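You operate a simulated robot arm through the tools that you are given. There is no shell and no other tool.

You are at the controls of a simulated two-armed robot. One attempt, no reset.

## Task
Pick up the carton tube from the top of the bench by the tall stack with one hand, pass it to the other hand and put it on the top of the load on the strap table. Set down upright: carton tube.

Only the result counts: the job must be done as asked and must still hold three seconds after the hand-in. Knocking over, shifting, dropping, spilling or breaking anything else fails it.

## Robot
Two 7-joint arms with three-finger grippers on one trunk, on a base that moves. Base frame: it is fixed to the floor where the robot stands at the start and does not move with it; the origin is under the middle of the robot, x ahead of it, y to its left, z up; the surface under the hand at the start is at about z = 0.78. Lengths are in m, angles in degrees, forces in N, time in s.
The left shoulder is at the start at [0.03, 0.124, 1.008], the right one opposite. With the tool pointing down near the work surface each hand reaches from about 0.1 to 0.78 m from the robot's upright axis, wherever it stands, measured 20 degrees to its own side. Places, roughly: top of the load on the strap table [2.3, 1.1, 0.9]. Payload 2.2 kg a hand.
The tool frame of a hand sits at the grasp point between the pads (the TCP): z along the fingers, y along the line on which they close. The tips reach 0.028 m beyond it. The gripper opens to 0.102 m; its body begins 0.071 m behind the TCP.
Orientation is that of the tool frame in the base frame, as a unit quaternion [w, x, y, z]. With the fingers straight down and closing along the base's y, the tool's x points along the base's -x, its y along +y and its z along -z.

## Interface
- The arms move only by the tool drive_tool. It takes "left_plan", "right_plan" or both (then of equal length, played together; a hand with none holds still); each is a list of rows, each a list of 7 numbers: the shift along the base's x, y, z in m, then the turn, a rotation vector about the base's x, y, z in degrees, then the opening, from 0 (shut) to 1 (fully open). In form: [[dx, dy, dz, wx, wy, wz, fingers], ...]. A call has 1 to 20 rows; each row is the pose to reach, as a shift and turn from the pose commanded when the call began. A row lasts 0.2 s, in which the tool goes at most 0.05 m and 8.6 degrees; a call with a longer step from one row to the next is refused whole, and so is a gripper value outside its range. Where a pose cannot be reached the arm comes as near as it can. A force on the tool above 40 N (or 10 N above the force at the start of the call, whichever is more), or a blocked arm, ends the call early, and 0.2 s more pass. Each finger travels about 0.1436 m/s and halts on what it meets, pressing with about 33 N; the grip force reading is that of the motor and also rises with nothing between the fingers. The clock runs only during rows and for 0.2 s after the last one: add rows that repeat a pose to give the fingers time. It gives the time, the measured TCP pose, the force on the tool (base axes), the opening and the grip force at its end, in the units of the frame above (readings bear some noise), with the torque about the TCP (base axes, N m) and any sound that the robot's microphone picked up.
- Cameras (640 x 400 px; columns grow to the right, rows downward): "scene" is now at [0.0381, -0.0074, 1.7082]; the picture's right is [-0.12, -0.99, 0.00], its down [-0.85, 0.11, -0.51] and it looks along [0.51, -0.06, -0.86] (base axes); focal length 280 px, centre (320, 200). "left" rides on the left gripper at [0.072, 0.038, -0.086] in its tool frame; the picture's right is [-0.47, 0.89, 0.00], its down [-0.60, -0.32, -0.73] and it looks along [-0.65, -0.34, 0.68] (tool axes); focal length 256 px, centre (320, 200). "right" rides on the right gripper at [0.069, 0.044, -0.086] in its tool frame; the picture's right is [-0.53, 0.85, 0.00], its down [-0.58, -0.36, -0.73] and it looks along [-0.62, -0.39, 0.68] (tool axes); focal length 256 px, centre (320, 200). There is no depth. A picture from a camera that has moved, and an enlarged one, comes with that camera's place and axes in the base frame and with its lens.
- capture(camera): a new picture of that camera. The clock stands still meanwhile.
- slide_trunk(by): moves the trunk up (or, below 0, down) by that many m; the arms and the scene camera ride with it, the base frame stays. It gives what a move gives, with no picture.
- steer(legs): drives the robot by 1 to 6 legs, each [ahead, left, turn to the left] in m, m and degrees, along the robot's own axes; the way and the turn of a leg run together, so that a leg with both is an arc; at most 1.5 m and 180 degrees a leg. The arms and the cameras ride along, it lands a little off, and it stops where it bumps. It gives what a move gives.
- aim_head(pan, tilt): turns the head with the scene camera to pan (to the left, within 143 degrees either way) and tilt (down, from -29 to 69), counted from straight ahead of the robot. It gives what a move gives.
- close_up(camera, box): a new picture of the part [left, top, right, bottom] of that camera's present view, enlarged. The clock stands still meanwhile.
- hand_in(): hands the job in; it is judged then, once.

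Places have to be worked out from the pictures, the camera data and where the tool is seen. Open the grippers and draw the arms clear of the work before you hand the job in, unless the task says otherwise.

The tools are called after "Request:" as a command line: name --argument value ..., lists and objects as JSON in quotes. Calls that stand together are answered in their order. drive_tool: Moves the arms, as the interface text tells. Its arguments: {"type":"object","properties":{"left_plan":{"type":"array","items":{"type":"array","items":{"type":"number"}}},"right_plan":{"type":"array","items":{"type":"array","items":{"type":"number"}}}},"required":[]} The other tools are called the same way: slide_trunk (by) moves the trunk up or down; steer (legs) drives the base; aim_head (pan, tilt) turns the head that bears the scene camera; capture (camera) takes a picture; close_up (camera, box) takes an enlarged picture of a part of a camera's view; hand_in () hands the job in.

At the start:

```text
time: 0.0
left_position: [0.4902, 0.0639, 1.1151]
left_tool_rot: [0.0, 0.0, 1.0, 0.0]
left_ft_force: [0.8, -0.3, -0.1]
left_torque: [-0.03, 0.0, 0.02]
left_grip_width: 0.1021
left_finger_force: 0.1
right_position: [0.3956, -0.2942, 1.0722]
right_tool_rot: [0.0, 0.0, 1.0, 0.0]
right_ft_force: [-0.1, 0.0, -0.5]
right_torque: [-0.01, 0.0, 0.01]
right_grip_width: 0.1023
right_finger_force: 0.1
trunk travel left (down, up): [-0.25, 0.29]
robot x, y, heading: [0.0023, -0.0001, -0.0]
head pan, tilt (commanded): [-7.1, 59.3]
```

scene: 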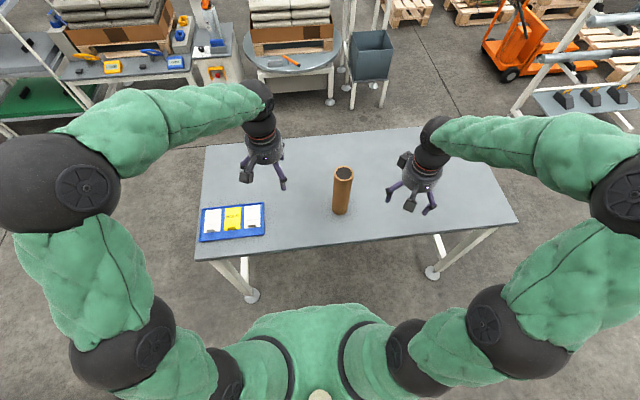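
right: 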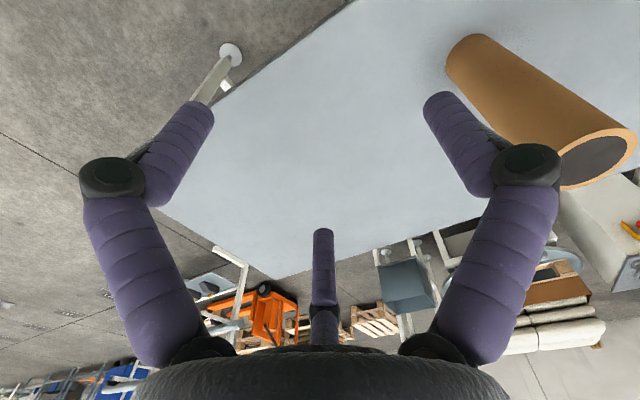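
left: 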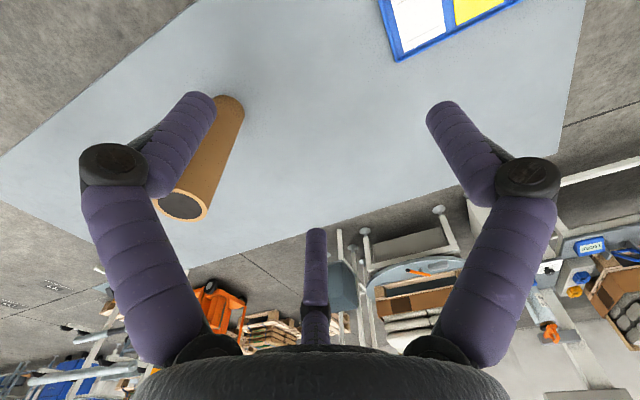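

I see a carton tube on the bench in front of me. First I look around to identify the benches, the tall stack and the strap table.

Request:
aim_head --pan 0 --tilt 20

Request:
capture --camera "scene"

Request:
aim_head --pan 50 --tilt 20

Request:
capture --camera "scene"

Request:
aim_head --pan -50 --tilt 20

Request:
capture --camera "scene"

```text
time: 1.1
left_position: [0.4894, 0.0653, 1.1169]
left_tool_rot: [0.0, 0.0, 1.0, 0.0]
left_ft_force: [-1.3, -0.5, -0.2]
left_torque: [0.02, 0.01, 0.02]
left_grip_width: 0.1019
left_finger_force: 0.0
right_position: [0.3961, -0.2946, 1.0728]
right_tool_rot: [-0.001, 0.0, 1.0, 0.0]
right_ft_force: [0.1, -0.1, 0.2]
right_torque: [-0.04, 0.02, 0.01]
right_grip_width: 0.102
right_finger_force: 0.0
trunk travel left (down, up): [-0.25, 0.29]
robot x, y, heading: [0.0004, 0.0015, -0.0]
head pan, tilt (commanded): [0.0, 20.0]
```

```text
taken
camera scene: at [0.0643, 0.0009, 1.7655], right [0.0, -1.0, 0.0], down [-0.34, 0.0, -0.94], along [0.94, 0.0, -0.34], focal length 280 px, centre (320, 200)
```

scene: 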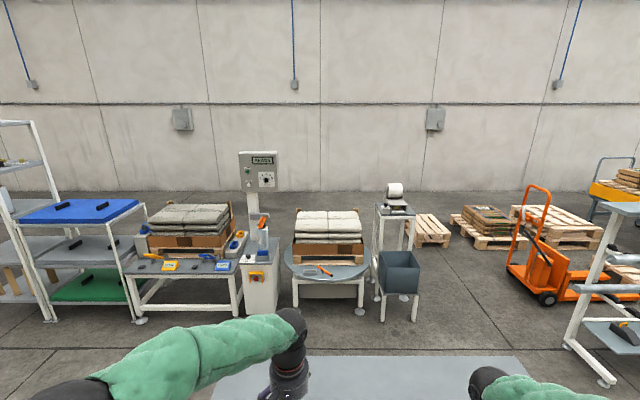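

```text
time: 2.2
left_position: [0.4883, 0.0633, 1.1156]
left_tool_rot: [0.0, 0.0, 1.0, 0.0]
left_ft_force: [0.8, 0.3, 0.8]
left_torque: [0.02, -0.02, 0.01]
left_grip_width: 0.102
left_finger_force: 0.1
right_position: [0.3967, -0.294, 1.0725]
right_tool_rot: [0.0, 0.0, 1.0, 0.0]
right_ft_force: [0.4, -0.9, 0.3]
right_torque: [0.02, 0.0, 0.05]
right_grip_width: 0.1022
right_finger_force: 0.0
trunk travel left (down, up): [-0.25, 0.29]
robot x, y, heading: [0.001, -0.0, 0.1]
head pan, tilt (commanded): [50.0, 20.0]
```

```text
taken
camera scene: at [0.0311, 0.0722, 1.7656], right [0.77, -0.64, 0.0], down [-0.22, -0.26, -0.94], along [0.6, 0.72, -0.34], focal length 280 px, centre (320, 200)
```

scene: 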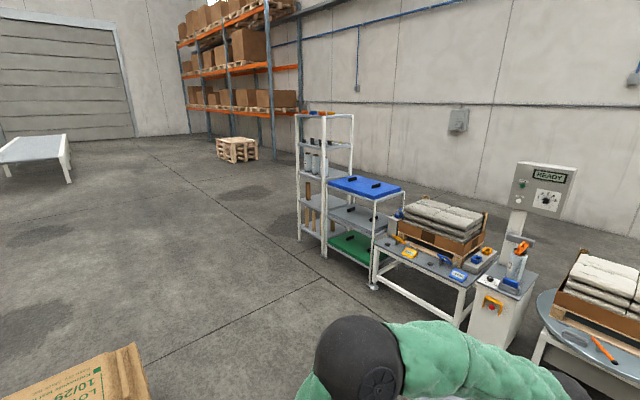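

```text
time: 4.0
left_position: [0.4899, 0.063, 1.1163]
left_tool_rot: [0.0, 0.0, 1.0, 0.0]
left_ft_force: [-1.2, 0.3, -0.2]
left_torque: [-0.04, -0.02, -0.01]
left_grip_width: 0.1018
left_finger_force: 0.1
right_position: [0.3966, -0.2953, 1.0717]
right_tool_rot: [-0.001, 0.0, 1.0, 0.0]
right_ft_force: [-0.5, -0.3, 0.0]
right_torque: [0.01, 0.0, 0.02]
right_grip_width: 0.102
right_finger_force: 0.0
trunk travel left (down, up): [-0.25, 0.29]
robot x, y, heading: [-0.0003, 0.0011, 0.0]
head pan, tilt (commanded): [-50.0, 20.0]
```

```text
taken
camera scene: at [0.0311, -0.0704, 1.7656], right [-0.77, -0.64, 0.0], down [-0.22, 0.26, -0.94], along [0.6, -0.72, -0.34], focal length 280 px, centre (320, 200)
```

scene: 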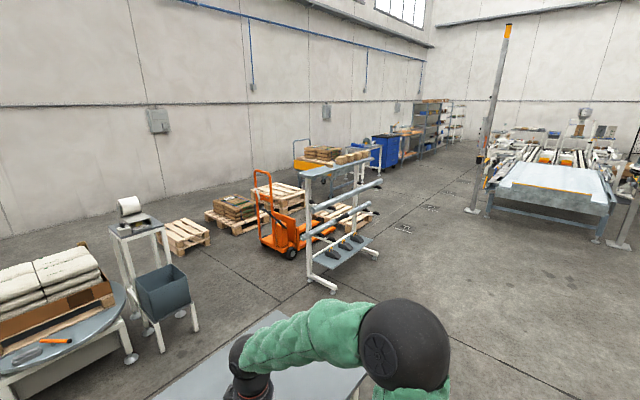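

The strap table must be the one with tools at about [2.3, 1.1]. I look further round for the tall stack.

Request:
aim_head --pan 100 --tilt 30

Request:
capture --camera "scene"

Request:
aim_head --pan 143 --tilt 25

Request:
capture --camera "scene"

Request:
aim_head --pan -100 --tilt 30

Request:
capture --camera "scene"

Request:
aim_head --pan -143 --tilt 25

Request:
capture --camera "scene"

```text
time: 6.3
left_position: [0.4898, 0.0641, 1.1155]
left_tool_rot: [0.001, -0.001, 1.0, 0.0]
left_ft_force: [-0.1, 0.9, -0.2]
left_torque: [0.0, -0.01, -0.02]
left_grip_width: 0.102
left_finger_force: 0.1
right_position: [0.3956, -0.295, 1.0719]
right_tool_rot: [0.0, 0.0, 1.0, 0.001]
right_ft_force: [0.3, -0.8, -0.3]
right_torque: [-0.01, 0.01, -0.05]
right_grip_width: 0.102
right_finger_force: 0.1
trunk travel left (down, up): [-0.25, 0.29]
robot x, y, heading: [-0.0027, -0.0022, -0.1]
head pan, tilt (commanded): [100.0, 30.0]
```

```text
taken
camera scene: at [-0.0445, 0.09, 1.7496], right [0.98, 0.17, 0.0], down [0.09, -0.49, -0.87], along [-0.15, 0.85, -0.5], focal length 280 px, centre (320, 200)
```

scene: 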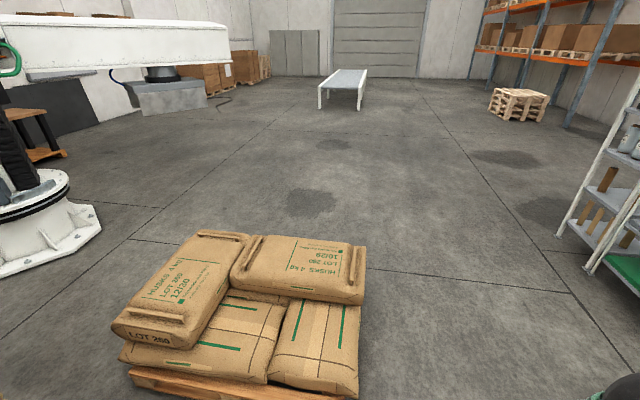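

```text
time: 7.5
left_position: [0.4901, 0.0632, 1.1167]
left_tool_rot: [0.0, 0.0, 1.0, 0.0]
left_ft_force: [0.1, 0.0, -0.5]
left_torque: [-0.01, 0.02, -0.01]
left_grip_width: 0.1019
left_finger_force: 0.0
right_position: [0.3963, -0.2945, 1.0714]
right_tool_rot: [0.0, 0.0, 1.0, 0.0]
right_ft_force: [-0.1, 0.0, 0.3]
right_torque: [-0.01, 0.0, 0.02]
right_grip_width: 0.1022
right_finger_force: 0.0
trunk travel left (down, up): [-0.25, 0.29]
robot x, y, heading: [0.0028, -0.0005, 0.1]
head pan, tilt (commanded): [143.0, 25.0]
```

```text
taken
camera scene: at [-0.1023, 0.0565, 1.7575], right [0.6, 0.8, 0.0], down [0.34, -0.25, -0.91], along [-0.72, 0.55, -0.42], focal length 280 px, centre (320, 200)
```

scene: 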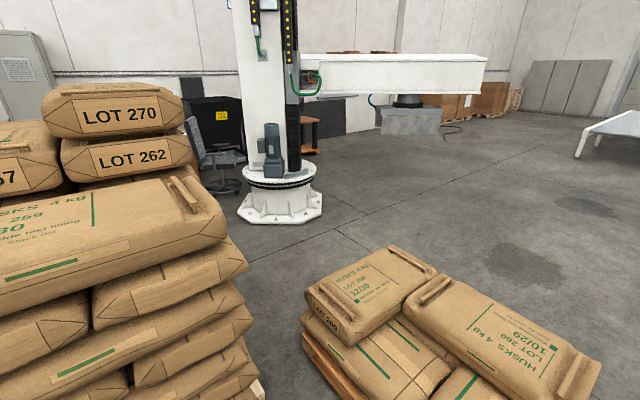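

```text
time: 10.9
left_position: [0.4898, 0.0646, 1.1154]
left_tool_rot: [0.0, -0.001, 1.0, 0.0]
left_ft_force: [-0.7, -0.3, -0.1]
left_torque: [0.0, 0.03, -0.01]
left_grip_width: 0.1019
left_finger_force: 0.1
right_position: [0.3965, -0.295, 1.0714]
right_tool_rot: [-0.001, -0.001, 1.0, 0.0]
right_ft_force: [-0.6, -0.3, 0.7]
right_torque: [-0.03, -0.01, 0.05]
right_grip_width: 0.102
right_finger_force: 0.0
trunk travel left (down, up): [-0.25, 0.29]
robot x, y, heading: [-0.0015, 0.0029, 0.1]
head pan, tilt (commanded): [-100.0, 30.0]
```

```text
taken
camera scene: at [-0.0445, -0.0882, 1.7496], right [-0.98, 0.17, 0.0], down [0.09, 0.49, -0.87], along [-0.15, -0.85, -0.5], focal length 280 px, centre (320, 200)
```

scene: 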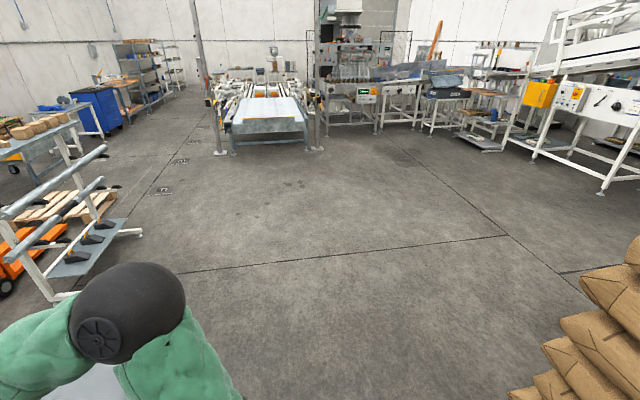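

```text
time: 12.0
left_position: [0.4898, 0.0649, 1.1172]
left_tool_rot: [0.0, 0.0, 1.0, 0.0]
left_ft_force: [0.1, -0.3, 0.0]
left_torque: [-0.03, -0.01, -0.01]
left_grip_width: 0.1021
left_finger_force: 0.0
right_position: [0.3961, -0.2954, 1.071]
right_tool_rot: [0.0, 0.0, 1.0, 0.001]
right_ft_force: [0.3, 0.2, -0.1]
right_torque: [-0.03, -0.03, -0.01]
right_grip_width: 0.102
right_finger_force: 0.1
trunk travel left (down, up): [-0.25, 0.29]
robot x, y, heading: [0.0008, 0.0012, -0.2]
head pan, tilt (commanded): [-143.0, 25.0]
```

```text
taken
camera scene: at [-0.1023, -0.0546, 1.7575], right [-0.6, 0.8, 0.0], down [0.34, 0.25, -0.91], along [-0.72, -0.55, -0.42], focal length 280 px, centre (320, 200)
```

scene: 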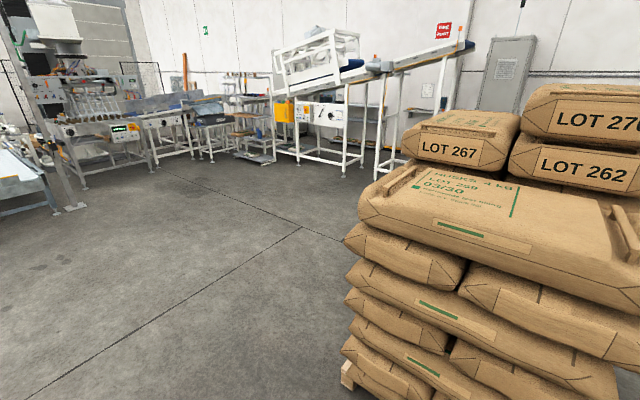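

The tall sack stack is behind me, so this is the bench by it. I now look closely at the tube on the bench and the strap table.

Request:
aim_head --pan 0 --tilt 55

Request:
capture --camera "scene"

Request:
close_up --camera "scene" --box '[220, 120, 420, 245]'

Request:
aim_head --pan 25 --tilt 20

Request:
close_up --camera "scene" --box '[200, 120, 440, 270]'

```text
time: 14.2
left_position: [0.4894, 0.0642, 1.1169]
left_tool_rot: [-0.001, 0.0, 1.0, 0.0]
left_ft_force: [0.4, -0.1, 0.5]
left_torque: [0.02, 0.0, -0.03]
left_grip_width: 0.1017
left_finger_force: 0.1
right_position: [0.3971, -0.2938, 1.0715]
right_tool_rot: [0.0, 0.001, 1.0, -0.001]
right_ft_force: [-0.6, 0.0, 0.8]
right_torque: [-0.01, 0.02, 0.02]
right_grip_width: 0.102
right_finger_force: 0.1
trunk travel left (down, up): [-0.25, 0.29]
robot x, y, heading: [0.0008, -0.0006, -0.1]
head pan, tilt (commanded): [0.0, 55.0]
```

```text
taken
camera scene: at [0.0433, 0.0009, 1.7135], right [0.0, -1.0, 0.0], down [-0.82, 0.0, -0.57], along [0.57, 0.0, -0.82], focal length 280 px, centre (320, 200)
```

scene: 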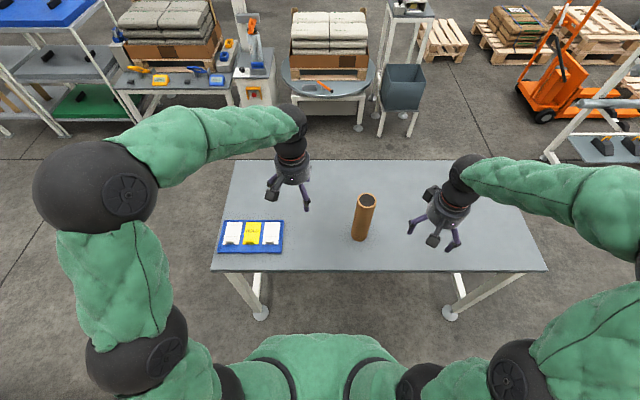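

```text
3.20 times, centred on (320, 182) of scene
camera zoom: at [0.0433, 0.0009, 1.7135], right [0.0, -1.0, 0.0], down [-0.82, 0.0, -0.57], along [0.57, 0.0, -0.82], focal length 896 px, centre (320, 256)
```

zoom: 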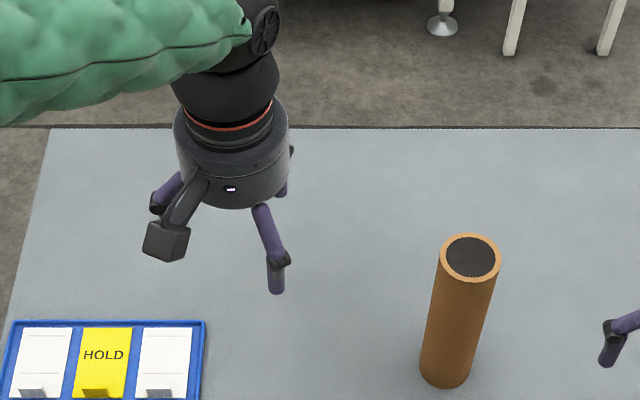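

```text
time: 15.2
left_position: [0.4911, 0.0644, 1.1165]
left_tool_rot: [0.0, 0.0, 1.0, 0.0]
left_ft_force: [-0.6, 0.4, 0.0]
left_torque: [-0.01, 0.0, 0.01]
left_grip_width: 0.1022
left_finger_force: 0.0
right_position: [0.3963, -0.2958, 1.0708]
right_tool_rot: [0.0, -0.001, 1.0, 0.0]
right_ft_force: [0.1, -0.3, 0.1]
right_torque: [0.04, -0.01, 0.04]
right_grip_width: 0.1022
right_finger_force: 0.0
trunk travel left (down, up): [-0.25, 0.29]
robot x, y, heading: [-0.0005, -0.0032, -0.4]
head pan, tilt (commanded): [25.0, 20.0]
```

```text
2.67 times, centred on (320, 195) of scene
camera zoom: at [0.0556, 0.0402, 1.7655], right [0.42, -0.91, 0.0], down [-0.31, -0.14, -0.94], along [0.85, 0.4, -0.34], focal length 747 px, centre (320, 213)
```

zoom: 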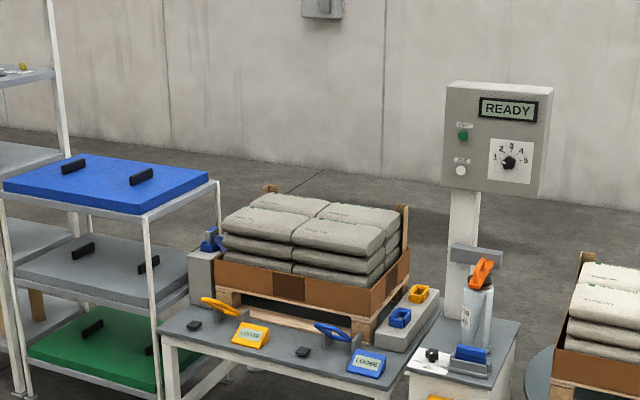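

The bench by the tall stack is the one in front of me; the tube stands at about (0.535, -0.145), about 0.23 m tall and 0.058 m thick. I check my own base footprint and the way round the bench.

Request:
aim_head --pan -100 --tilt 69

Request:
capture --camera "scene"

Request:
aim_head --pan 70 --tilt 60

Request:
capture --camera "scene"

Request:
aim_head --pan 143 --tilt 69

Request:
capture --camera "scene"

Request:
aim_head --pan -55 --tilt 45

Request:
capture --camera "scene"

```text
time: 17.3
left_position: [0.4895, 0.0647, 1.1168]
left_tool_rot: [0.0, 0.0, 1.0, 0.0]
left_ft_force: [-0.5, 0.2, -0.8]
left_torque: [0.01, 0.02, -0.02]
left_grip_width: 0.1019
left_finger_force: 0.1
right_position: [0.3961, -0.2952, 1.0709]
right_tool_rot: [-0.001, -0.001, 1.0, 0.0]
right_ft_force: [0.5, -0.8, -0.2]
right_torque: [-0.01, 0.04, 0.01]
right_grip_width: 0.102
right_finger_force: 0.1
trunk travel left (down, up): [-0.25, 0.29]
robot x, y, heading: [-0.0022, -0.0002, -0.2]
head pan, tilt (commanded): [-100.0, 68.8]
```

```text
taken
camera scene: at [-0.0385, -0.0542, 1.6981], right [-0.98, 0.17, 0.0], down [0.16, 0.92, -0.36], along [-0.06, -0.36, -0.93], focal length 280 px, centre (320, 200)
```

scene: 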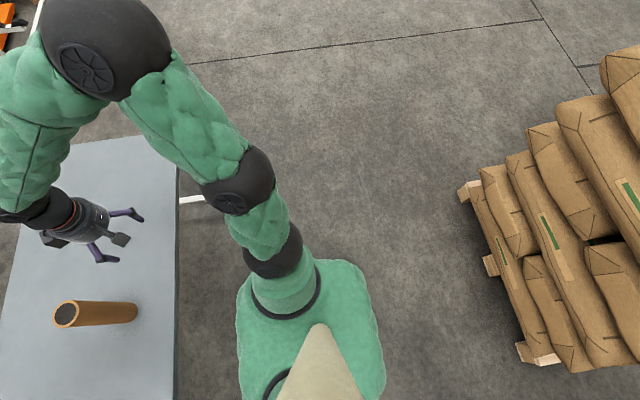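

```text
time: 19.9
left_position: [0.4898, 0.064, 1.1157]
left_tool_rot: [-0.001, 0.0, 1.0, 0.0]
left_ft_force: [1.2, -0.1, -0.3]
left_torque: [0.0, -0.01, 0.01]
left_grip_width: 0.102
left_finger_force: 0.0
right_position: [0.3968, -0.2947, 1.0711]
right_tool_rot: [0.0, 0.0, 1.0, 0.0]
right_ft_force: [-0.1, -0.6, -0.6]
right_torque: [0.02, -0.01, 0.04]
right_grip_width: 0.102
right_finger_force: 0.1
trunk travel left (down, up): [-0.25, 0.29]
robot x, y, heading: [-0.0007, -0.0041, -0.0]
head pan, tilt (commanded): [70.0, 60.0]
```

```text
taken
camera scene: at [-0.006, 0.0635, 1.7075], right [0.94, -0.34, 0.0], down [-0.3, -0.81, -0.5], along [0.17, 0.47, -0.87], focal length 280 px, centre (320, 200)
```

scene: 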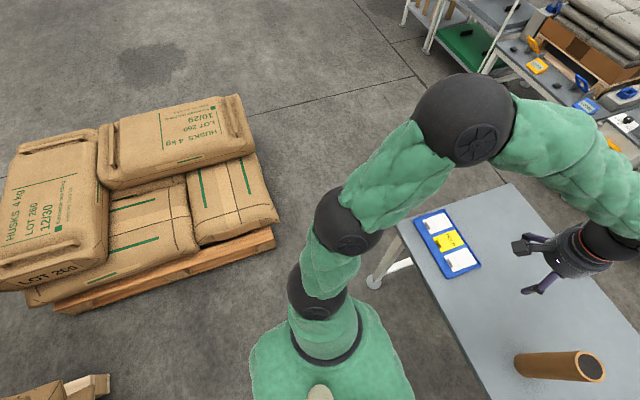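

```text
time: 21.3
left_position: [0.4906, 0.0636, 1.1159]
left_tool_rot: [0.0, 0.0, 1.0, 0.0]
left_ft_force: [0.5, -0.2, 0.0]
left_torque: [0.04, -0.06, 0.02]
left_grip_width: 0.1019
left_finger_force: 0.1
right_position: [0.3962, -0.2944, 1.0716]
right_tool_rot: [0.0, 0.0, 1.0, 0.0]
right_ft_force: [-0.7, -0.5, -0.6]
right_torque: [0.03, 0.02, 0.04]
right_grip_width: 0.1019
right_finger_force: 0.0
trunk travel left (down, up): [-0.25, 0.29]
robot x, y, heading: [0.0, -0.0023, -0.1]
head pan, tilt (commanded): [143.0, 68.8]
```

```text
taken
camera scene: at [-0.0735, 0.0346, 1.6981], right [0.6, 0.8, 0.0], down [0.74, -0.56, -0.36], along [-0.29, 0.22, -0.93], focal length 280 px, centre (320, 200)
```

scene: 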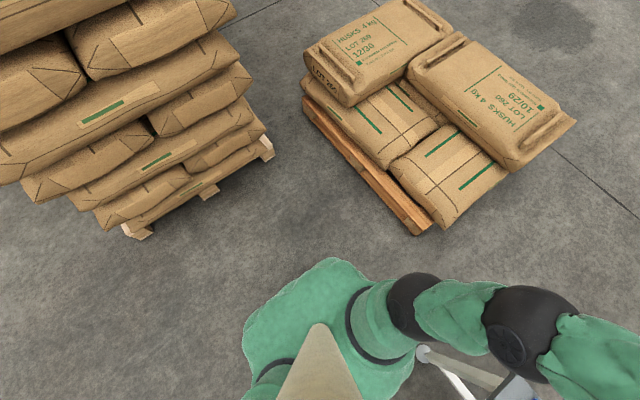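

```text
time: 24.2
left_position: [0.4913, 0.0632, 1.1164]
left_tool_rot: [0.0, 0.0, 1.0, 0.0]
left_ft_force: [0.7, 0.1, -0.6]
left_torque: [0.01, -0.03, 0.02]
left_grip_width: 0.102
left_finger_force: 0.1
right_position: [0.3965, -0.2947, 1.0715]
right_tool_rot: [0.001, 0.0, 1.0, 0.0]
right_ft_force: [0.3, 0.3, -0.1]
right_torque: [0.01, 0.02, 0.02]
right_grip_width: 0.1021
right_finger_force: 0.1
trunk travel left (down, up): [-0.25, 0.29]
robot x, y, heading: [-0.0002, 0.0001, -0.1]
head pan, tilt (commanded): [-55.0, 45.0]
```

```text
taken
camera scene: at [0.0179, -0.0657, 1.7269], right [-0.82, -0.57, 0.0], down [-0.41, 0.58, -0.71], along [0.41, -0.58, -0.71], focal length 280 px, centre (320, 200)
```

scene: 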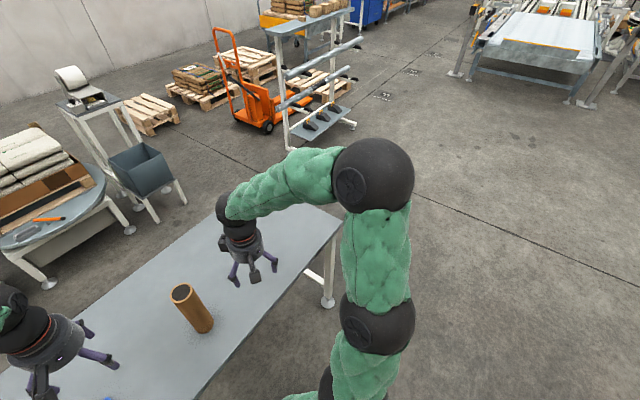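

The base fits within about 0.4 m, the way round by the right side is open, and the left gap looks narrow. I close the right gripper in the air to see how the fingers move.

Request:
drive_tool --right_plan '[[0, 0, 0, 0, 0, 0, 0.4], [0, 0, 0, 0, 0, 0, 0.4], [0, 0, 0, 0, 0, 0, 0.4], [0, 0, 0, 0, 0, 0, 0.4]]'

Request:
capture --camera "right"

Request:
aim_head --pan -20 --tilt 55

Request:
close_up --camera "scene" --box '[220, 100, 460, 250]'

```text
time: 25.2
left_position: [0.4897, 0.0638, 1.1165]
left_tool_rot: [0.0, 0.0, 1.0, -0.001]
left_ft_force: [-0.6, 0.9, -0.4]
left_torque: [0.0, 0.03, 0.02]
left_grip_width: 0.1018
left_finger_force: 0.1
right_position: [0.3957, -0.2945, 1.0715]
right_tool_rot: [0.001, 0.001, 1.0, 0.0]
right_ft_force: [0.8, -0.4, -0.5]
right_torque: [0.03, 0.0, 0.03]
right_grip_width: 0.0406
right_finger_force: 0.0
trunk travel left (down, up): [-0.25, 0.29]
robot x, y, heading: [0.0017, 0.0, -0.1]
head pan, tilt (commanded): [-55.0, 45.0]
```

```text
taken
camera right: at [0.3272, -0.2513, 1.1588], right [0.53, 0.85, 0.0], down [0.58, -0.36, 0.73], along [0.62, -0.39, -0.68], focal length 256 px, centre (320, 200)
```

right: 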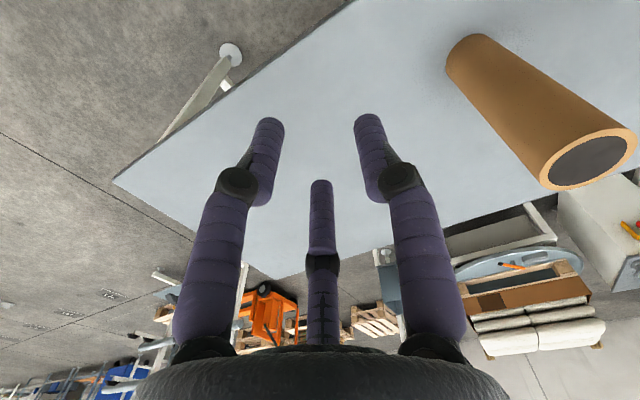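

```text
time: 26.2
left_position: [0.4907, 0.064, 1.1169]
left_tool_rot: [0.0, 0.0, 1.0, 0.0]
left_ft_force: [0.1, 0.3, 0.0]
left_torque: [0.01, -0.01, 0.03]
left_grip_width: 0.102
left_finger_force: 0.2
right_position: [0.3963, -0.2944, 1.0713]
right_tool_rot: [-0.001, 0.0, 1.0, 0.0]
right_ft_force: [0.5, -0.6, -0.4]
right_torque: [0.0, -0.04, -0.03]
right_grip_width: 0.0406
right_finger_force: 0.0
trunk travel left (down, up): [-0.25, 0.29]
robot x, y, heading: [-0.0028, 0.0007, 0.0]
head pan, tilt (commanded): [-20.0, 55.0]
```

```text
2.67 times, centred on (340, 175) of scene
camera zoom: at [0.0389, -0.0238, 1.7135], right [-0.34, -0.94, 0.0], down [-0.77, 0.28, -0.57], along [0.54, -0.2, -0.82], focal length 747 px, centre (267, 267)
```

zoom: 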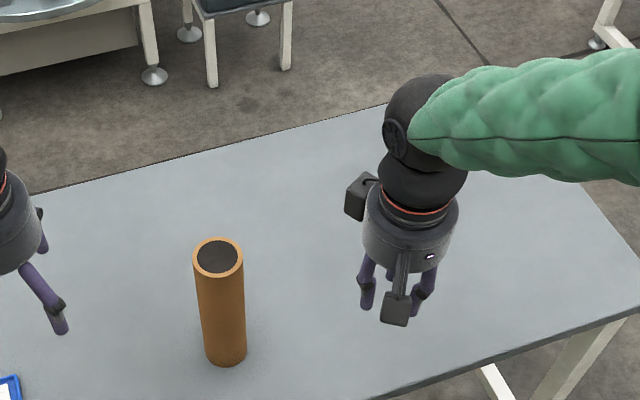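

The fingers close radially like a chuck (120° apart). Plan: right hand takes the tube from above at its top, left hand takes it side-on lower down, then places it. First I move the left hand aside and turn it to the side-on handover pose.

Request:
drive_tool --left_plan '[[-0.0079, 0.0097, 0.0025, 1.42, -5.3, -5.54, 1], [-0.0157, 0.0194, 0.005, 2.84, -10.6, -11.09, 1], [-0.0236, 0.0291, 0.0075, 4.26, -15.9, -16.63, 1], [-0.0314, 0.0389, 0.01, 5.68, -21.2, -22.17, 1], [-0.0393, 0.0486, 0.0125, 7.1, -26.5, -27.71, 1], [-0.0471, 0.0583, 0.015, 8.52, -31.8, -33.26, 1], [-0.055, 0.068, 0.0175, 9.95, -37.1, -38.8, 1], [-0.0629, 0.0777, 0.02, 11.37, -42.4, -44.34, 1], [-0.0707, 0.0874, 0.0225, 12.79, -47.7, -49.89, 1], [-0.0786, 0.0971, 0.025, 14.21, -53.0, -55.43, 1], [-0.0864, 0.1069, 0.0275, 15.63, -58.3, -60.97, 1], [-0.0943, 0.1166, 0.03, 17.05, -63.6, -66.51, 1], [-0.1021, 0.1263, 0.0325, 18.47, -68.9, -72.06, 1], [-0.11, 0.136, 0.035, 19.89, -74.2, -77.6, 1], [-0.11, 0.136, 0.035, 19.89, -74.2, -77.6, 1]]'

Request:
aim_head --pan 0 --tilt 55

Request:
capture --camera "scene"

```text
time: 29.4
left_position: [0.3804, 0.1985, 1.1524]
left_tool_rot: [0.554, 0.58, 0.578, 0.15]
left_ft_force: [-0.7, -0.2, -0.3]
left_torque: [0.0, 0.01, 0.02]
left_grip_width: 0.1017
left_finger_force: 0.1
right_position: [0.3966, -0.2943, 1.071]
right_tool_rot: [0.0, 0.0, 1.0, 0.0]
right_ft_force: [-0.5, 0.5, 0.0]
right_torque: [-0.01, 0.0, -0.04]
right_grip_width: 0.0407
right_finger_force: 0.1
trunk travel left (down, up): [-0.25, 0.29]
robot x, y, heading: [0.0034, -0.0027, 0.1]
head pan, tilt (commanded): [-20.0, 55.0]
```

```text
time: 30.3
left_position: [0.3801, 0.1991, 1.153]
left_tool_rot: [0.554, 0.579, 0.58, 0.148]
left_ft_force: [-0.2, -0.9, 0.6]
left_torque: [-0.02, -0.01, 0.04]
left_grip_width: 0.1018
left_finger_force: 0.0
right_position: [0.3951, -0.2959, 1.0718]
right_tool_rot: [0.0, 0.001, 1.0, 0.0]
right_ft_force: [0.5, -0.9, -0.4]
right_torque: [0.01, 0.0, -0.03]
right_grip_width: 0.0407
right_finger_force: 0.0
trunk travel left (down, up): [-0.25, 0.29]
robot x, y, heading: [-0.0021, 0.0018, 0.0]
head pan, tilt (commanded): [0.0, 55.0]
```

```text
taken
camera scene: at [0.0431, 0.0008, 1.7135], right [0.0, -1.0, 0.0], down [-0.82, 0.0, -0.57], along [0.57, 0.0, -0.82], focal length 280 px, centre (320, 200)
```

scene: 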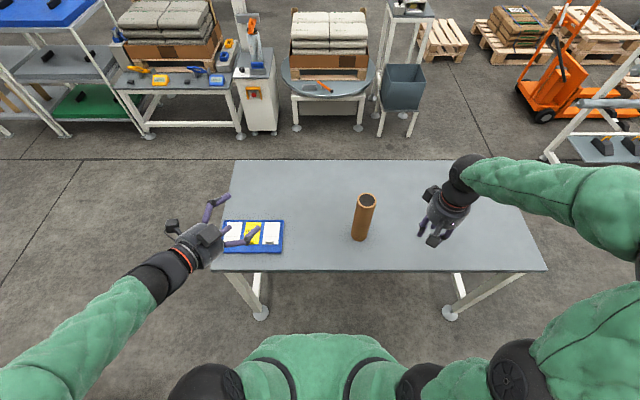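

Left hand reached its pose. Now I open the right hand and bring it above the tube, tips clear of its rim.

Request:
drive_tool --right_plan '[[0, 0, 0.03, 0, 0, 0, 1], [0.02, 0.02, 0.04, 0, 0, 0, 1], [0.05, 0.05, 0.04, 0, 0, 0, 1], [0.08, 0.085, 0.04, 0, 0, 0, 1], [0.11, 0.12, 0.04, 0, 0, 0, 1], [0.139, 0.1505, 0.04, 0, 0, 0, 1], [0.139, 0.1505, 0.04, 0, 0, 0, 1], [0.139, 0.1505, 0.04, 0, 0, 0, 1]]'

Request:
capture --camera "right"

Request:
close_up --camera "scene" --box '[260, 120, 460, 245]'

```text
time: 32.1
left_position: [0.3815, 0.1995, 1.1507]
left_tool_rot: [0.554, 0.579, 0.579, 0.149]
left_ft_force: [-0.5, 0.1, -0.6]
left_torque: [0.01, 0.03, -0.03]
left_grip_width: 0.1019
left_finger_force: 0.1
right_position: [0.5349, -0.1463, 1.111]
right_tool_rot: [0.0, -0.001, 1.0, 0.0]
right_ft_force: [0.4, 0.3, -0.1]
right_torque: [-0.01, 0.03, 0.01]
right_grip_width: 0.1023
right_finger_force: 0.1
trunk travel left (down, up): [-0.25, 0.29]
robot x, y, heading: [0.0014, 0.002, 0.1]
head pan, tilt (commanded): [0.0, 55.0]
```

```text
taken
camera right: at [0.4653, -0.1016, 1.1985], right [0.53, 0.85, 0.0], down [0.58, -0.36, 0.73], along [0.62, -0.39, -0.68], focal length 256 px, centre (320, 200)
```

right: 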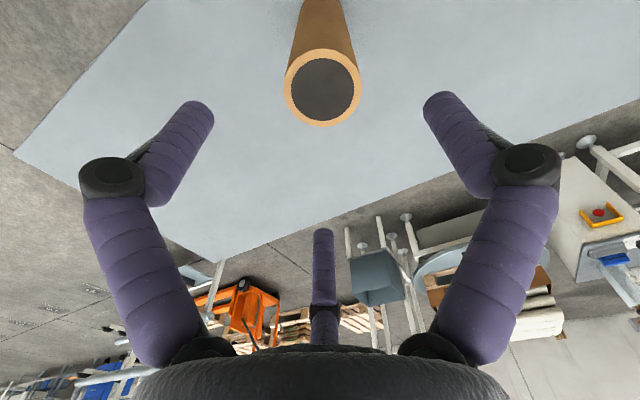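

```text
3.20 times, centred on (360, 182) of scene
camera zoom: at [0.0438, 0.0015, 1.7135], right [0.0, -1.0, 0.0], down [-0.82, 0.0, -0.57], along [0.57, 0.0, -0.82], focal length 896 px, centre (192, 256)
```

zoom: 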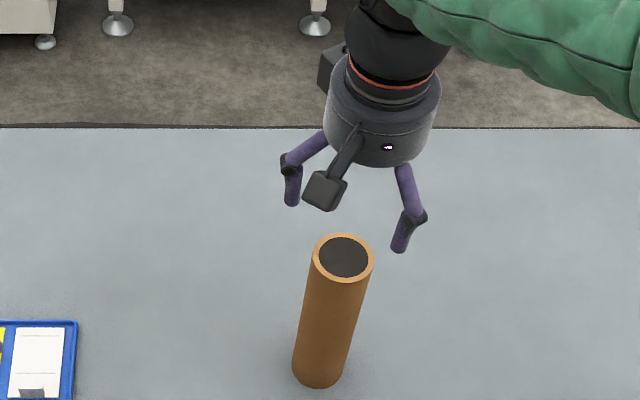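

The right camera puts the tube axis at (0.535, -0.1435), right under the hand. I lower the hand around its top.

Request:
drive_tool --right_plan '[[0, 0.001, -0.03, 0, 0, 0, 1], [0, 0.001, -0.055, 0, 0, 0, 1], [0, 0.001, -0.08, 0, 0, 0, 1], [0, 0.001, -0.1, 0, 0, 0, 1], [0, 0.001, -0.115, 0, 0, 0, 1], [0, 0.001, -0.126, 0, 0, 0, 1], [0, 0.001, -0.126, 0, 0, 0, 1]]'

Request:
capture --camera "right"

Request:
close_up --camera "scene" --box '[260, 120, 460, 245]'

```text
time: 33.7
left_position: [0.3822, 0.1988, 1.1508]
left_tool_rot: [0.554, 0.58, 0.579, 0.149]
left_ft_force: [-0.2, 0.7, 0.6]
left_torque: [-0.02, 0.0, 0.01]
left_grip_width: 0.1021
left_finger_force: 0.0
right_position: [0.5359, -0.1447, 0.9848]
right_tool_rot: [0.0, 0.0, 1.0, 0.0]
right_ft_force: [0.1, 0.3, -0.4]
right_torque: [0.0, 0.0, 0.04]
right_grip_width: 0.1019
right_finger_force: 0.1
trunk travel left (down, up): [-0.25, 0.29]
robot x, y, heading: [0.0006, 0.0011, 0.0]
head pan, tilt (commanded): [0.0, 55.0]
```

```text
taken
camera right: at [0.4663, -0.1011, 1.0722], right [0.53, 0.85, 0.0], down [0.58, -0.36, 0.73], along [0.62, -0.39, -0.68], focal length 256 px, centre (320, 200)
```

right: 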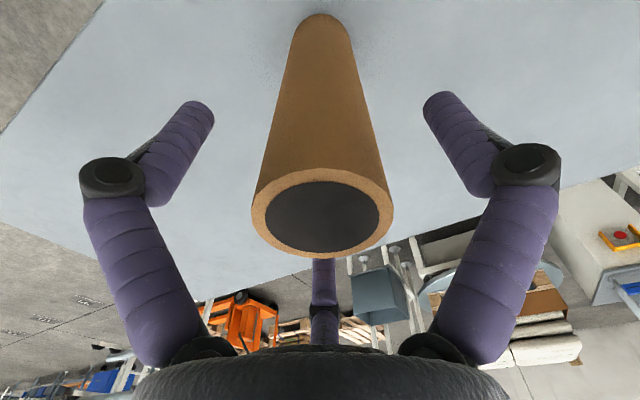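

```text
3.20 times, centred on (360, 182) of scene
camera zoom: at [0.0431, 0.0011, 1.7135], right [0.0, -1.0, 0.0], down [-0.82, 0.0, -0.57], along [0.57, 0.0, -0.82], focal length 896 px, centre (192, 256)
```

zoom: 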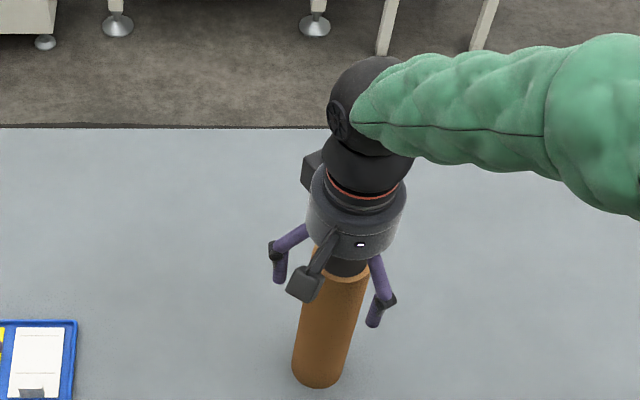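

The rim (top at about z = 1.005) is centred between the fingers. I close the right gripper gently, then firmly.

Request:
drive_tool --right_plan '[[0, 0, 0, 0, 0, 0, 0.85], [0, 0, 0, 0, 0, 0, 0.75], [0, 0, 0, 0, 0, 0, 0.68], [0, 0, 0, 0, 0, 0, 0.63], [0, 0, 0, 0, 0, 0, 0.59], [0, 0, 0, 0, 0, 0, 0.56], [0, 0, 0, 0, 0, 0, 0.53], [0, 0, 0, 0, 0, 0, 0.5], [0, 0, 0, 0, 0, 0, 0.4], [0, 0, 0, 0, 0, 0, 0.2], [0, 0, 0, 0, 0, 0, 0], [0, 0, 0, 0, 0, 0, 0], [0, 0, 0, 0, 0, 0, 0]]'

Request:
capture --camera "right"

Request:
close_up --camera "scene" --box '[260, 120, 460, 245]'

```text
time: 36.5
left_position: [0.3804, 0.1989, 1.1516]
left_tool_rot: [0.554, 0.579, 0.579, 0.149]
left_ft_force: [0.7, 0.4, -1.1]
left_torque: [-0.03, -0.02, -0.02]
left_grip_width: 0.1022
left_finger_force: 0.1
right_position: [0.5354, -0.1442, 0.9851]
right_tool_rot: [0.0, -0.001, 1.0, 0.0]
right_ft_force: [1.2, 0.0, 3.5]
right_torque: [0.09, -0.18, 0.01]
right_grip_width: 0.0587
right_finger_force: 32.3
trunk travel left (down, up): [-0.25, 0.29]
robot x, y, heading: [-0.0014, -0.0006, -0.0]
head pan, tilt (commanded): [0.0, 55.0]
```

```text
taken
camera right: at [0.4663, -0.101, 1.0726], right [0.53, 0.85, 0.0], down [0.58, -0.36, 0.73], along [0.62, -0.39, -0.68], focal length 256 px, centre (320, 200)
```

right: 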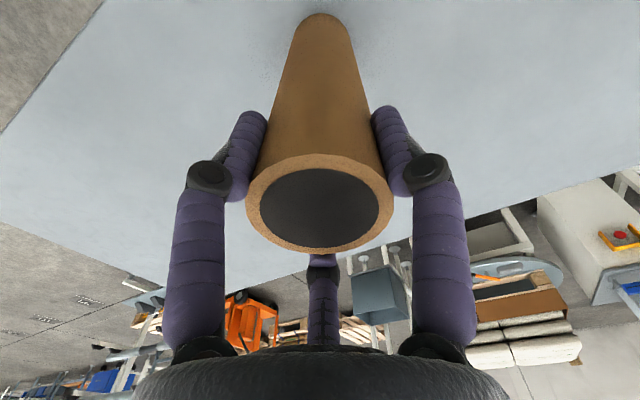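

```text
3.20 times, centred on (360, 182) of scene
camera zoom: at [0.0431, 0.0011, 1.7135], right [0.0, -1.0, 0.0], down [-0.82, 0.0, -0.57], along [0.57, 0.0, -0.82], focal length 896 px, centre (192, 256)
```

zoom: 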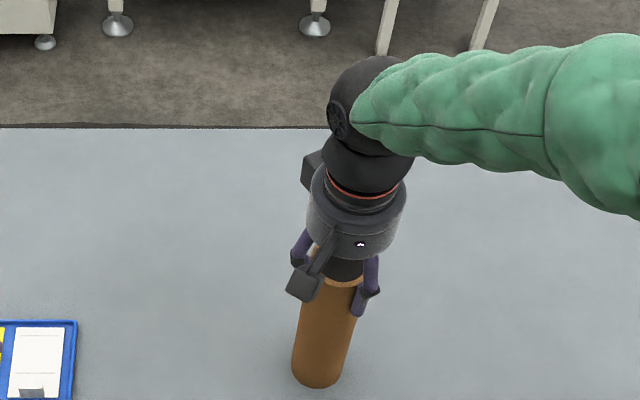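

The tube is gripped (width 0.0587, 32 N). I lift it straight up and shift toward the middle for the handover.

Request:
drive_tool --right_plan '[[0, 0, 0.01, 0, 0, 0, 0], [0, 0, 0.03, 0, 0, 0, 0], [0, 0, 0.06, 0, 0, 0, 0], [0, 0, 0.09, 0, 0, 0, 0], [0, 0, 0.12, 0, 0, 0, 0], [0, 0, 0.15, 0, 0, 0, 0], [0, 0.02, 0.17, 0, 0, 0, 0], [0, 0.045, 0.17, 0, 0, 0, 0], [0, 0.065, 0.17, 0, 0, 0, 0], [0, 0.074, 0.17, 0, 0, 0, 0], [0, 0.074, 0.17, 0, 0, 0, 0], [0, 0.074, 0.17, 0, 0, 0, 0]]'

Request:
capture --camera "right"

Request:
capture --camera "left"

Request:
capture --camera "scene"

```text
time: 39.1
left_position: [0.3821, 0.1993, 1.1524]
left_tool_rot: [0.554, 0.579, 0.579, 0.148]
left_ft_force: [-0.1, -0.1, -0.1]
left_torque: [0.02, -0.01, 0.02]
left_grip_width: 0.1021
left_finger_force: 0.1
right_position: [0.5346, -0.0707, 1.1565]
right_tool_rot: [0.0, 0.0, 1.0, 0.0]
right_ft_force: [0.3, 0.8, -1.2]
right_torque: [-0.03, -0.01, 0.0]
right_grip_width: 0.0584
right_finger_force: 32.9
trunk travel left (down, up): [-0.25, 0.29]
robot x, y, heading: [0.006, 0.0004, -0.1]
head pan, tilt (commanded): [0.0, 55.0]
```

```text
taken
camera right: at [0.4657, -0.0266, 1.243], right [0.53, 0.85, 0.0], down [0.58, -0.36, 0.73], along [0.62, -0.39, -0.68], focal length 256 px, centre (320, 200)
```

right: 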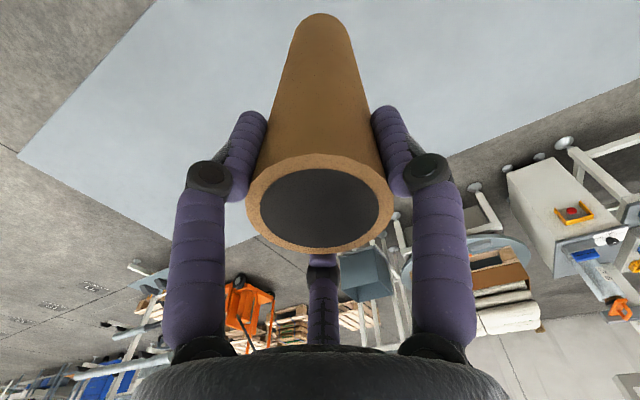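

```text
taken
camera left: at [0.3506, 0.3116, 1.1772], right [0.32, -0.14, 0.94], down [-0.93, -0.25, 0.28], along [0.2, -0.96, -0.21], focal length 256 px, centre (320, 200)
```

left: 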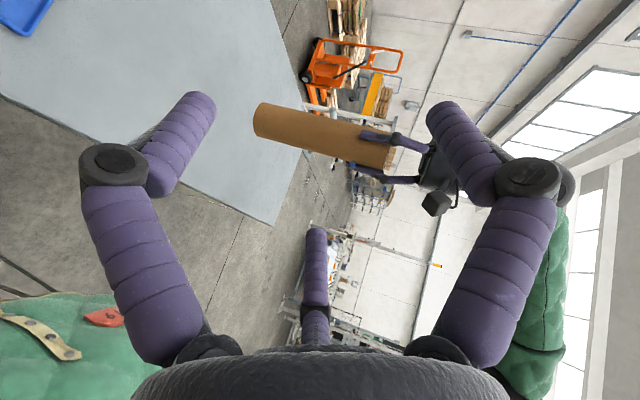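

```text
taken
camera scene: at [0.0433, 0.001, 1.7135], right [0.0, -1.0, 0.0], down [-0.82, 0.0, -0.57], along [0.57, 0.0, -0.82], focal length 280 px, centre (320, 200)
```

scene: 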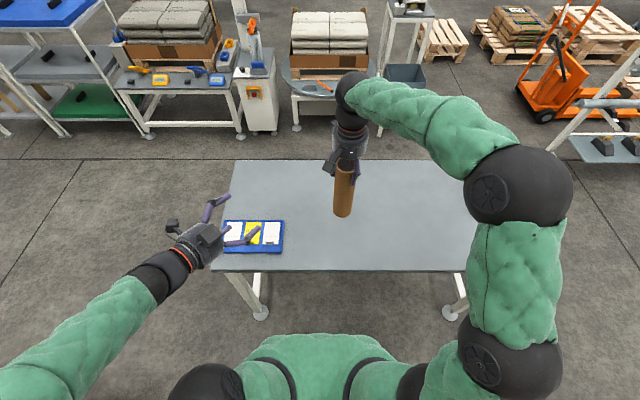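

The tube hangs vertical: axis at about (0.534, -0.070), bottom at z ≈ 0.952. I bring the left hand to a pre-grasp point 0.17 m back along its approach line.

Request:
drive_tool --left_plan '[[0.004, -0.035, -0.012, 0, 0, 0, 1], [0.009, -0.07, -0.024, 0, 0, 0, 1], [0.013, -0.105, -0.036, 0, 0, 0, 1], [0.017, -0.14, -0.048, 0, 0, 0, 1], [0.0215, -0.1775, -0.059, 0, 0, 0, 1], [0.0215, -0.1775, -0.059, 0, 0, 0, 1], [0.0215, -0.1775, -0.059, 0, 0, 0, 1]]'

Request:
capture --camera "left"

Request:
capture --camera "scene"

Request:
capture --camera "right"

```text
time: 40.7
left_position: [0.4008, 0.0223, 1.0904]
left_tool_rot: [0.554, 0.579, 0.579, 0.149]
left_ft_force: [-0.3, 0.2, 1.8]
left_torque: [-0.01, -0.02, -0.04]
left_grip_width: 0.1019
left_finger_force: 0.2
right_position: [0.5352, -0.07, 1.1559]
right_tool_rot: [0.0, 0.001, 1.0, 0.0]
right_ft_force: [-0.4, -0.2, -0.9]
right_torque: [0.0, 0.0, 0.04]
right_grip_width: 0.0584
right_finger_force: 33.0
trunk travel left (down, up): [-0.25, 0.29]
robot x, y, heading: [0.0003, 0.0021, -0.0]
head pan, tilt (commanded): [0.0, 55.0]
```

```text
taken
camera left: at [0.3707, 0.1352, 1.1161], right [0.32, -0.14, 0.94], down [-0.93, -0.25, 0.28], along [0.2, -0.96, -0.21], focal length 256 px, centre (320, 200)
```

left: 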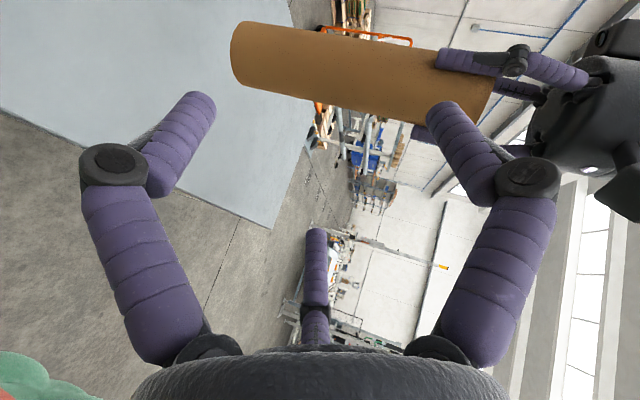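

```text
taken
camera scene: at [0.0436, 0.0008, 1.7135], right [0.0, -1.0, 0.0], down [-0.82, 0.0, -0.57], along [0.57, 0.0, -0.82], focal length 280 px, centre (320, 200)
```

scene: 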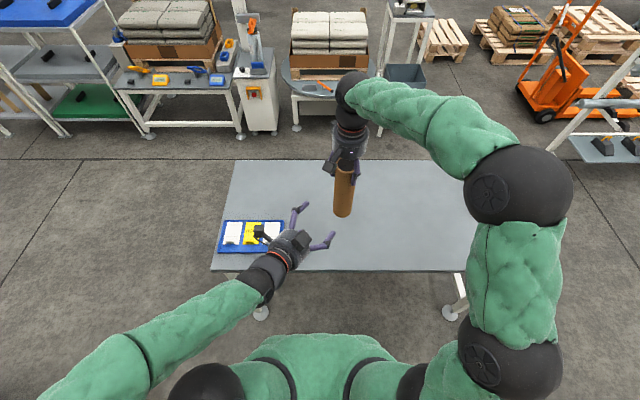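

```text
taken
camera right: at [0.4659, -0.0268, 1.243], right [0.53, 0.85, 0.0], down [0.58, -0.36, 0.73], along [0.62, -0.39, -0.68], focal length 256 px, centre (320, 200)
```

right: 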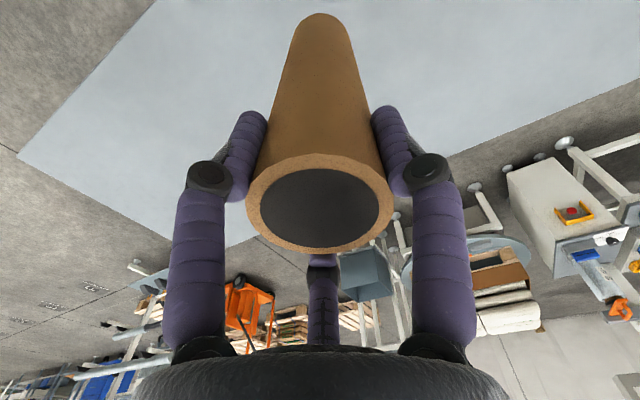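

The geometry matches my model to within a few pixels. I zoom in the left view to refine the lateral alignment before closing in.

Request:
close_up --camera "left" --box '[220, 0, 540, 200]'

```text
2.00 times, centred on (380, 100) of left
camera zoom: at [0.3707, 0.1352, 1.1161], right [0.32, -0.14, 0.94], down [-0.93, -0.25, 0.28], along [0.2, -0.96, -0.21], focal length 512 px, centre (200, 400)
```

zoom: 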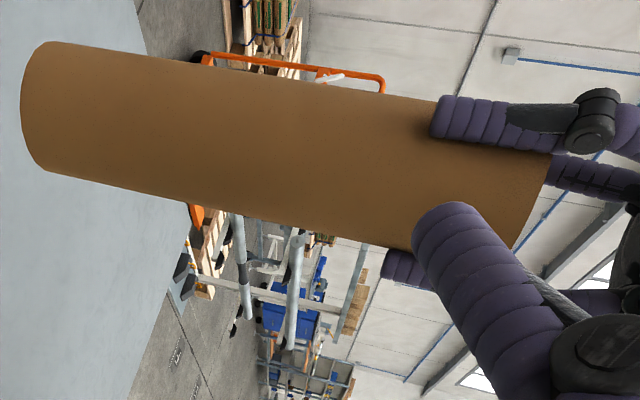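

Tube axis is within ~2 mm of prediction. I advance to 0.07 m short of the grasp point (tips just short of the tube) and check.

Request:
drive_tool --left_plan '[[0.005, 0.0, 0.0, 0, 0, 0, 1], [0.025, -0.0115, -0.008, 0, 0, 0, 1], [0.045, -0.023, -0.0165, 0, 0, 0, 1], [0.065, -0.0345, -0.025, 0, 0, 0, 1], [0.0836, -0.0452, -0.0331, 0, 0, 0, 1], [0.0836, -0.0452, -0.0331, 0, 0, 0, 1], [0.0836, -0.0452, -0.0331, 0, 0, 0, 1]]'

Request:
capture --camera "left"

Request:
close_up --camera "scene" --box '[240, 110, 440, 235]'

Request:
capture --camera "right"

```text
time: 42.3
left_position: [0.487, -0.023, 1.0589]
left_tool_rot: [0.554, 0.579, 0.579, 0.15]
left_ft_force: [0.1, 0.1, 0.1]
left_torque: [0.0, 0.01, 0.0]
left_grip_width: 0.1019
left_finger_force: 0.1
right_position: [0.5356, -0.0716, 1.1554]
right_tool_rot: [0.0, 0.0, 1.0, 0.0]
right_ft_force: [1.1, 0.2, -1.1]
right_torque: [0.01, 0.0, 0.02]
right_grip_width: 0.0584
right_finger_force: 33.1
trunk travel left (down, up): [-0.25, 0.29]
robot x, y, heading: [-0.0017, -0.0031, -0.0]
head pan, tilt (commanded): [0.0, 55.0]
```

```text
taken
camera left: at [0.4565, 0.0902, 1.0834], right [0.32, -0.14, 0.94], down [-0.93, -0.25, 0.28], along [0.2, -0.96, -0.21], focal length 256 px, centre (320, 200)
```

left: 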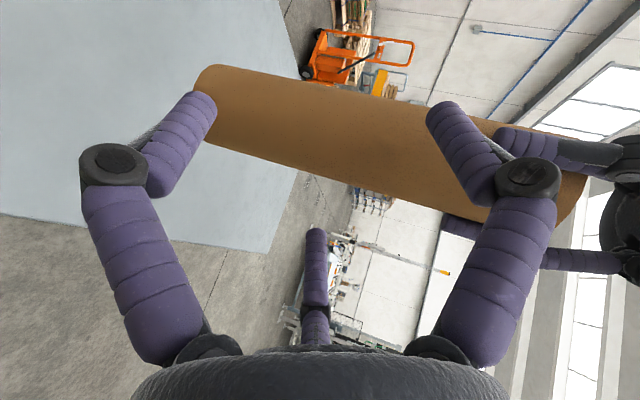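

```text
3.20 times, centred on (340, 172) of scene
camera zoom: at [0.0438, 0.0008, 1.7135], right [0.0, -1.0, 0.0], down [-0.82, 0.0, -0.57], along [0.57, 0.0, -0.82], focal length 896 px, centre (256, 288)
```

zoom: 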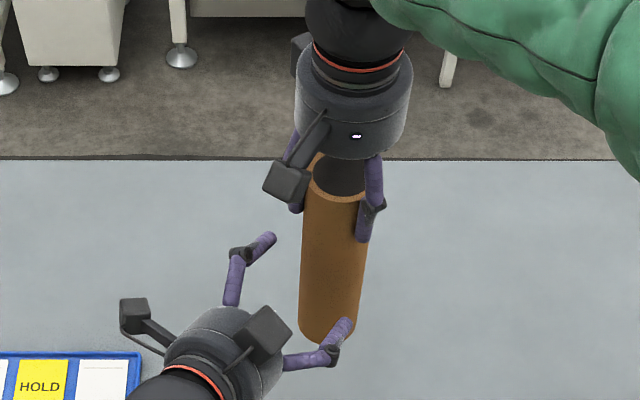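

```text
taken
camera right: at [0.466, -0.0269, 1.2429], right [0.53, 0.85, 0.0], down [0.58, -0.36, 0.73], along [0.62, -0.39, -0.68], focal length 256 px, centre (320, 200)
```

right: 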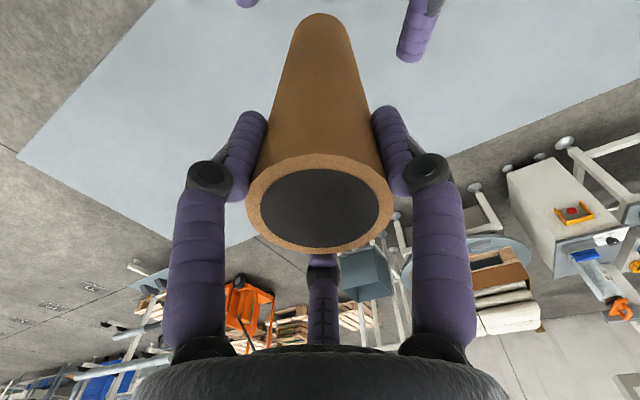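

Clear so far, no contact. I zoom once more to measure the tube edges precisely.

Request:
close_up --camera "left" --box '[220, 40, 440, 240]'

```text
2.00 times, centred on (330, 140) of left
camera zoom: at [0.4565, 0.0902, 1.0834], right [0.32, -0.14, 0.94], down [-0.93, -0.25, 0.28], along [0.2, -0.96, -0.21], focal length 512 px, centre (300, 320)
```

zoom: 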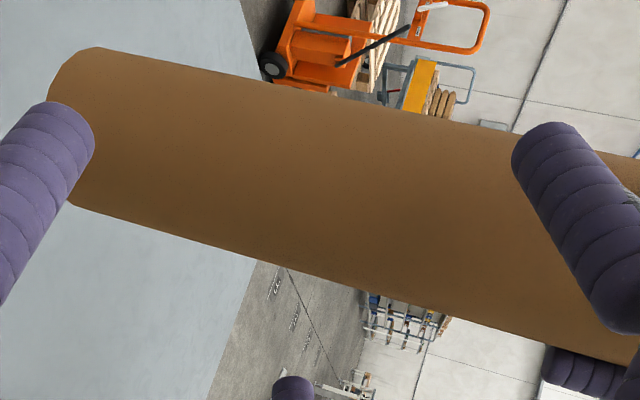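

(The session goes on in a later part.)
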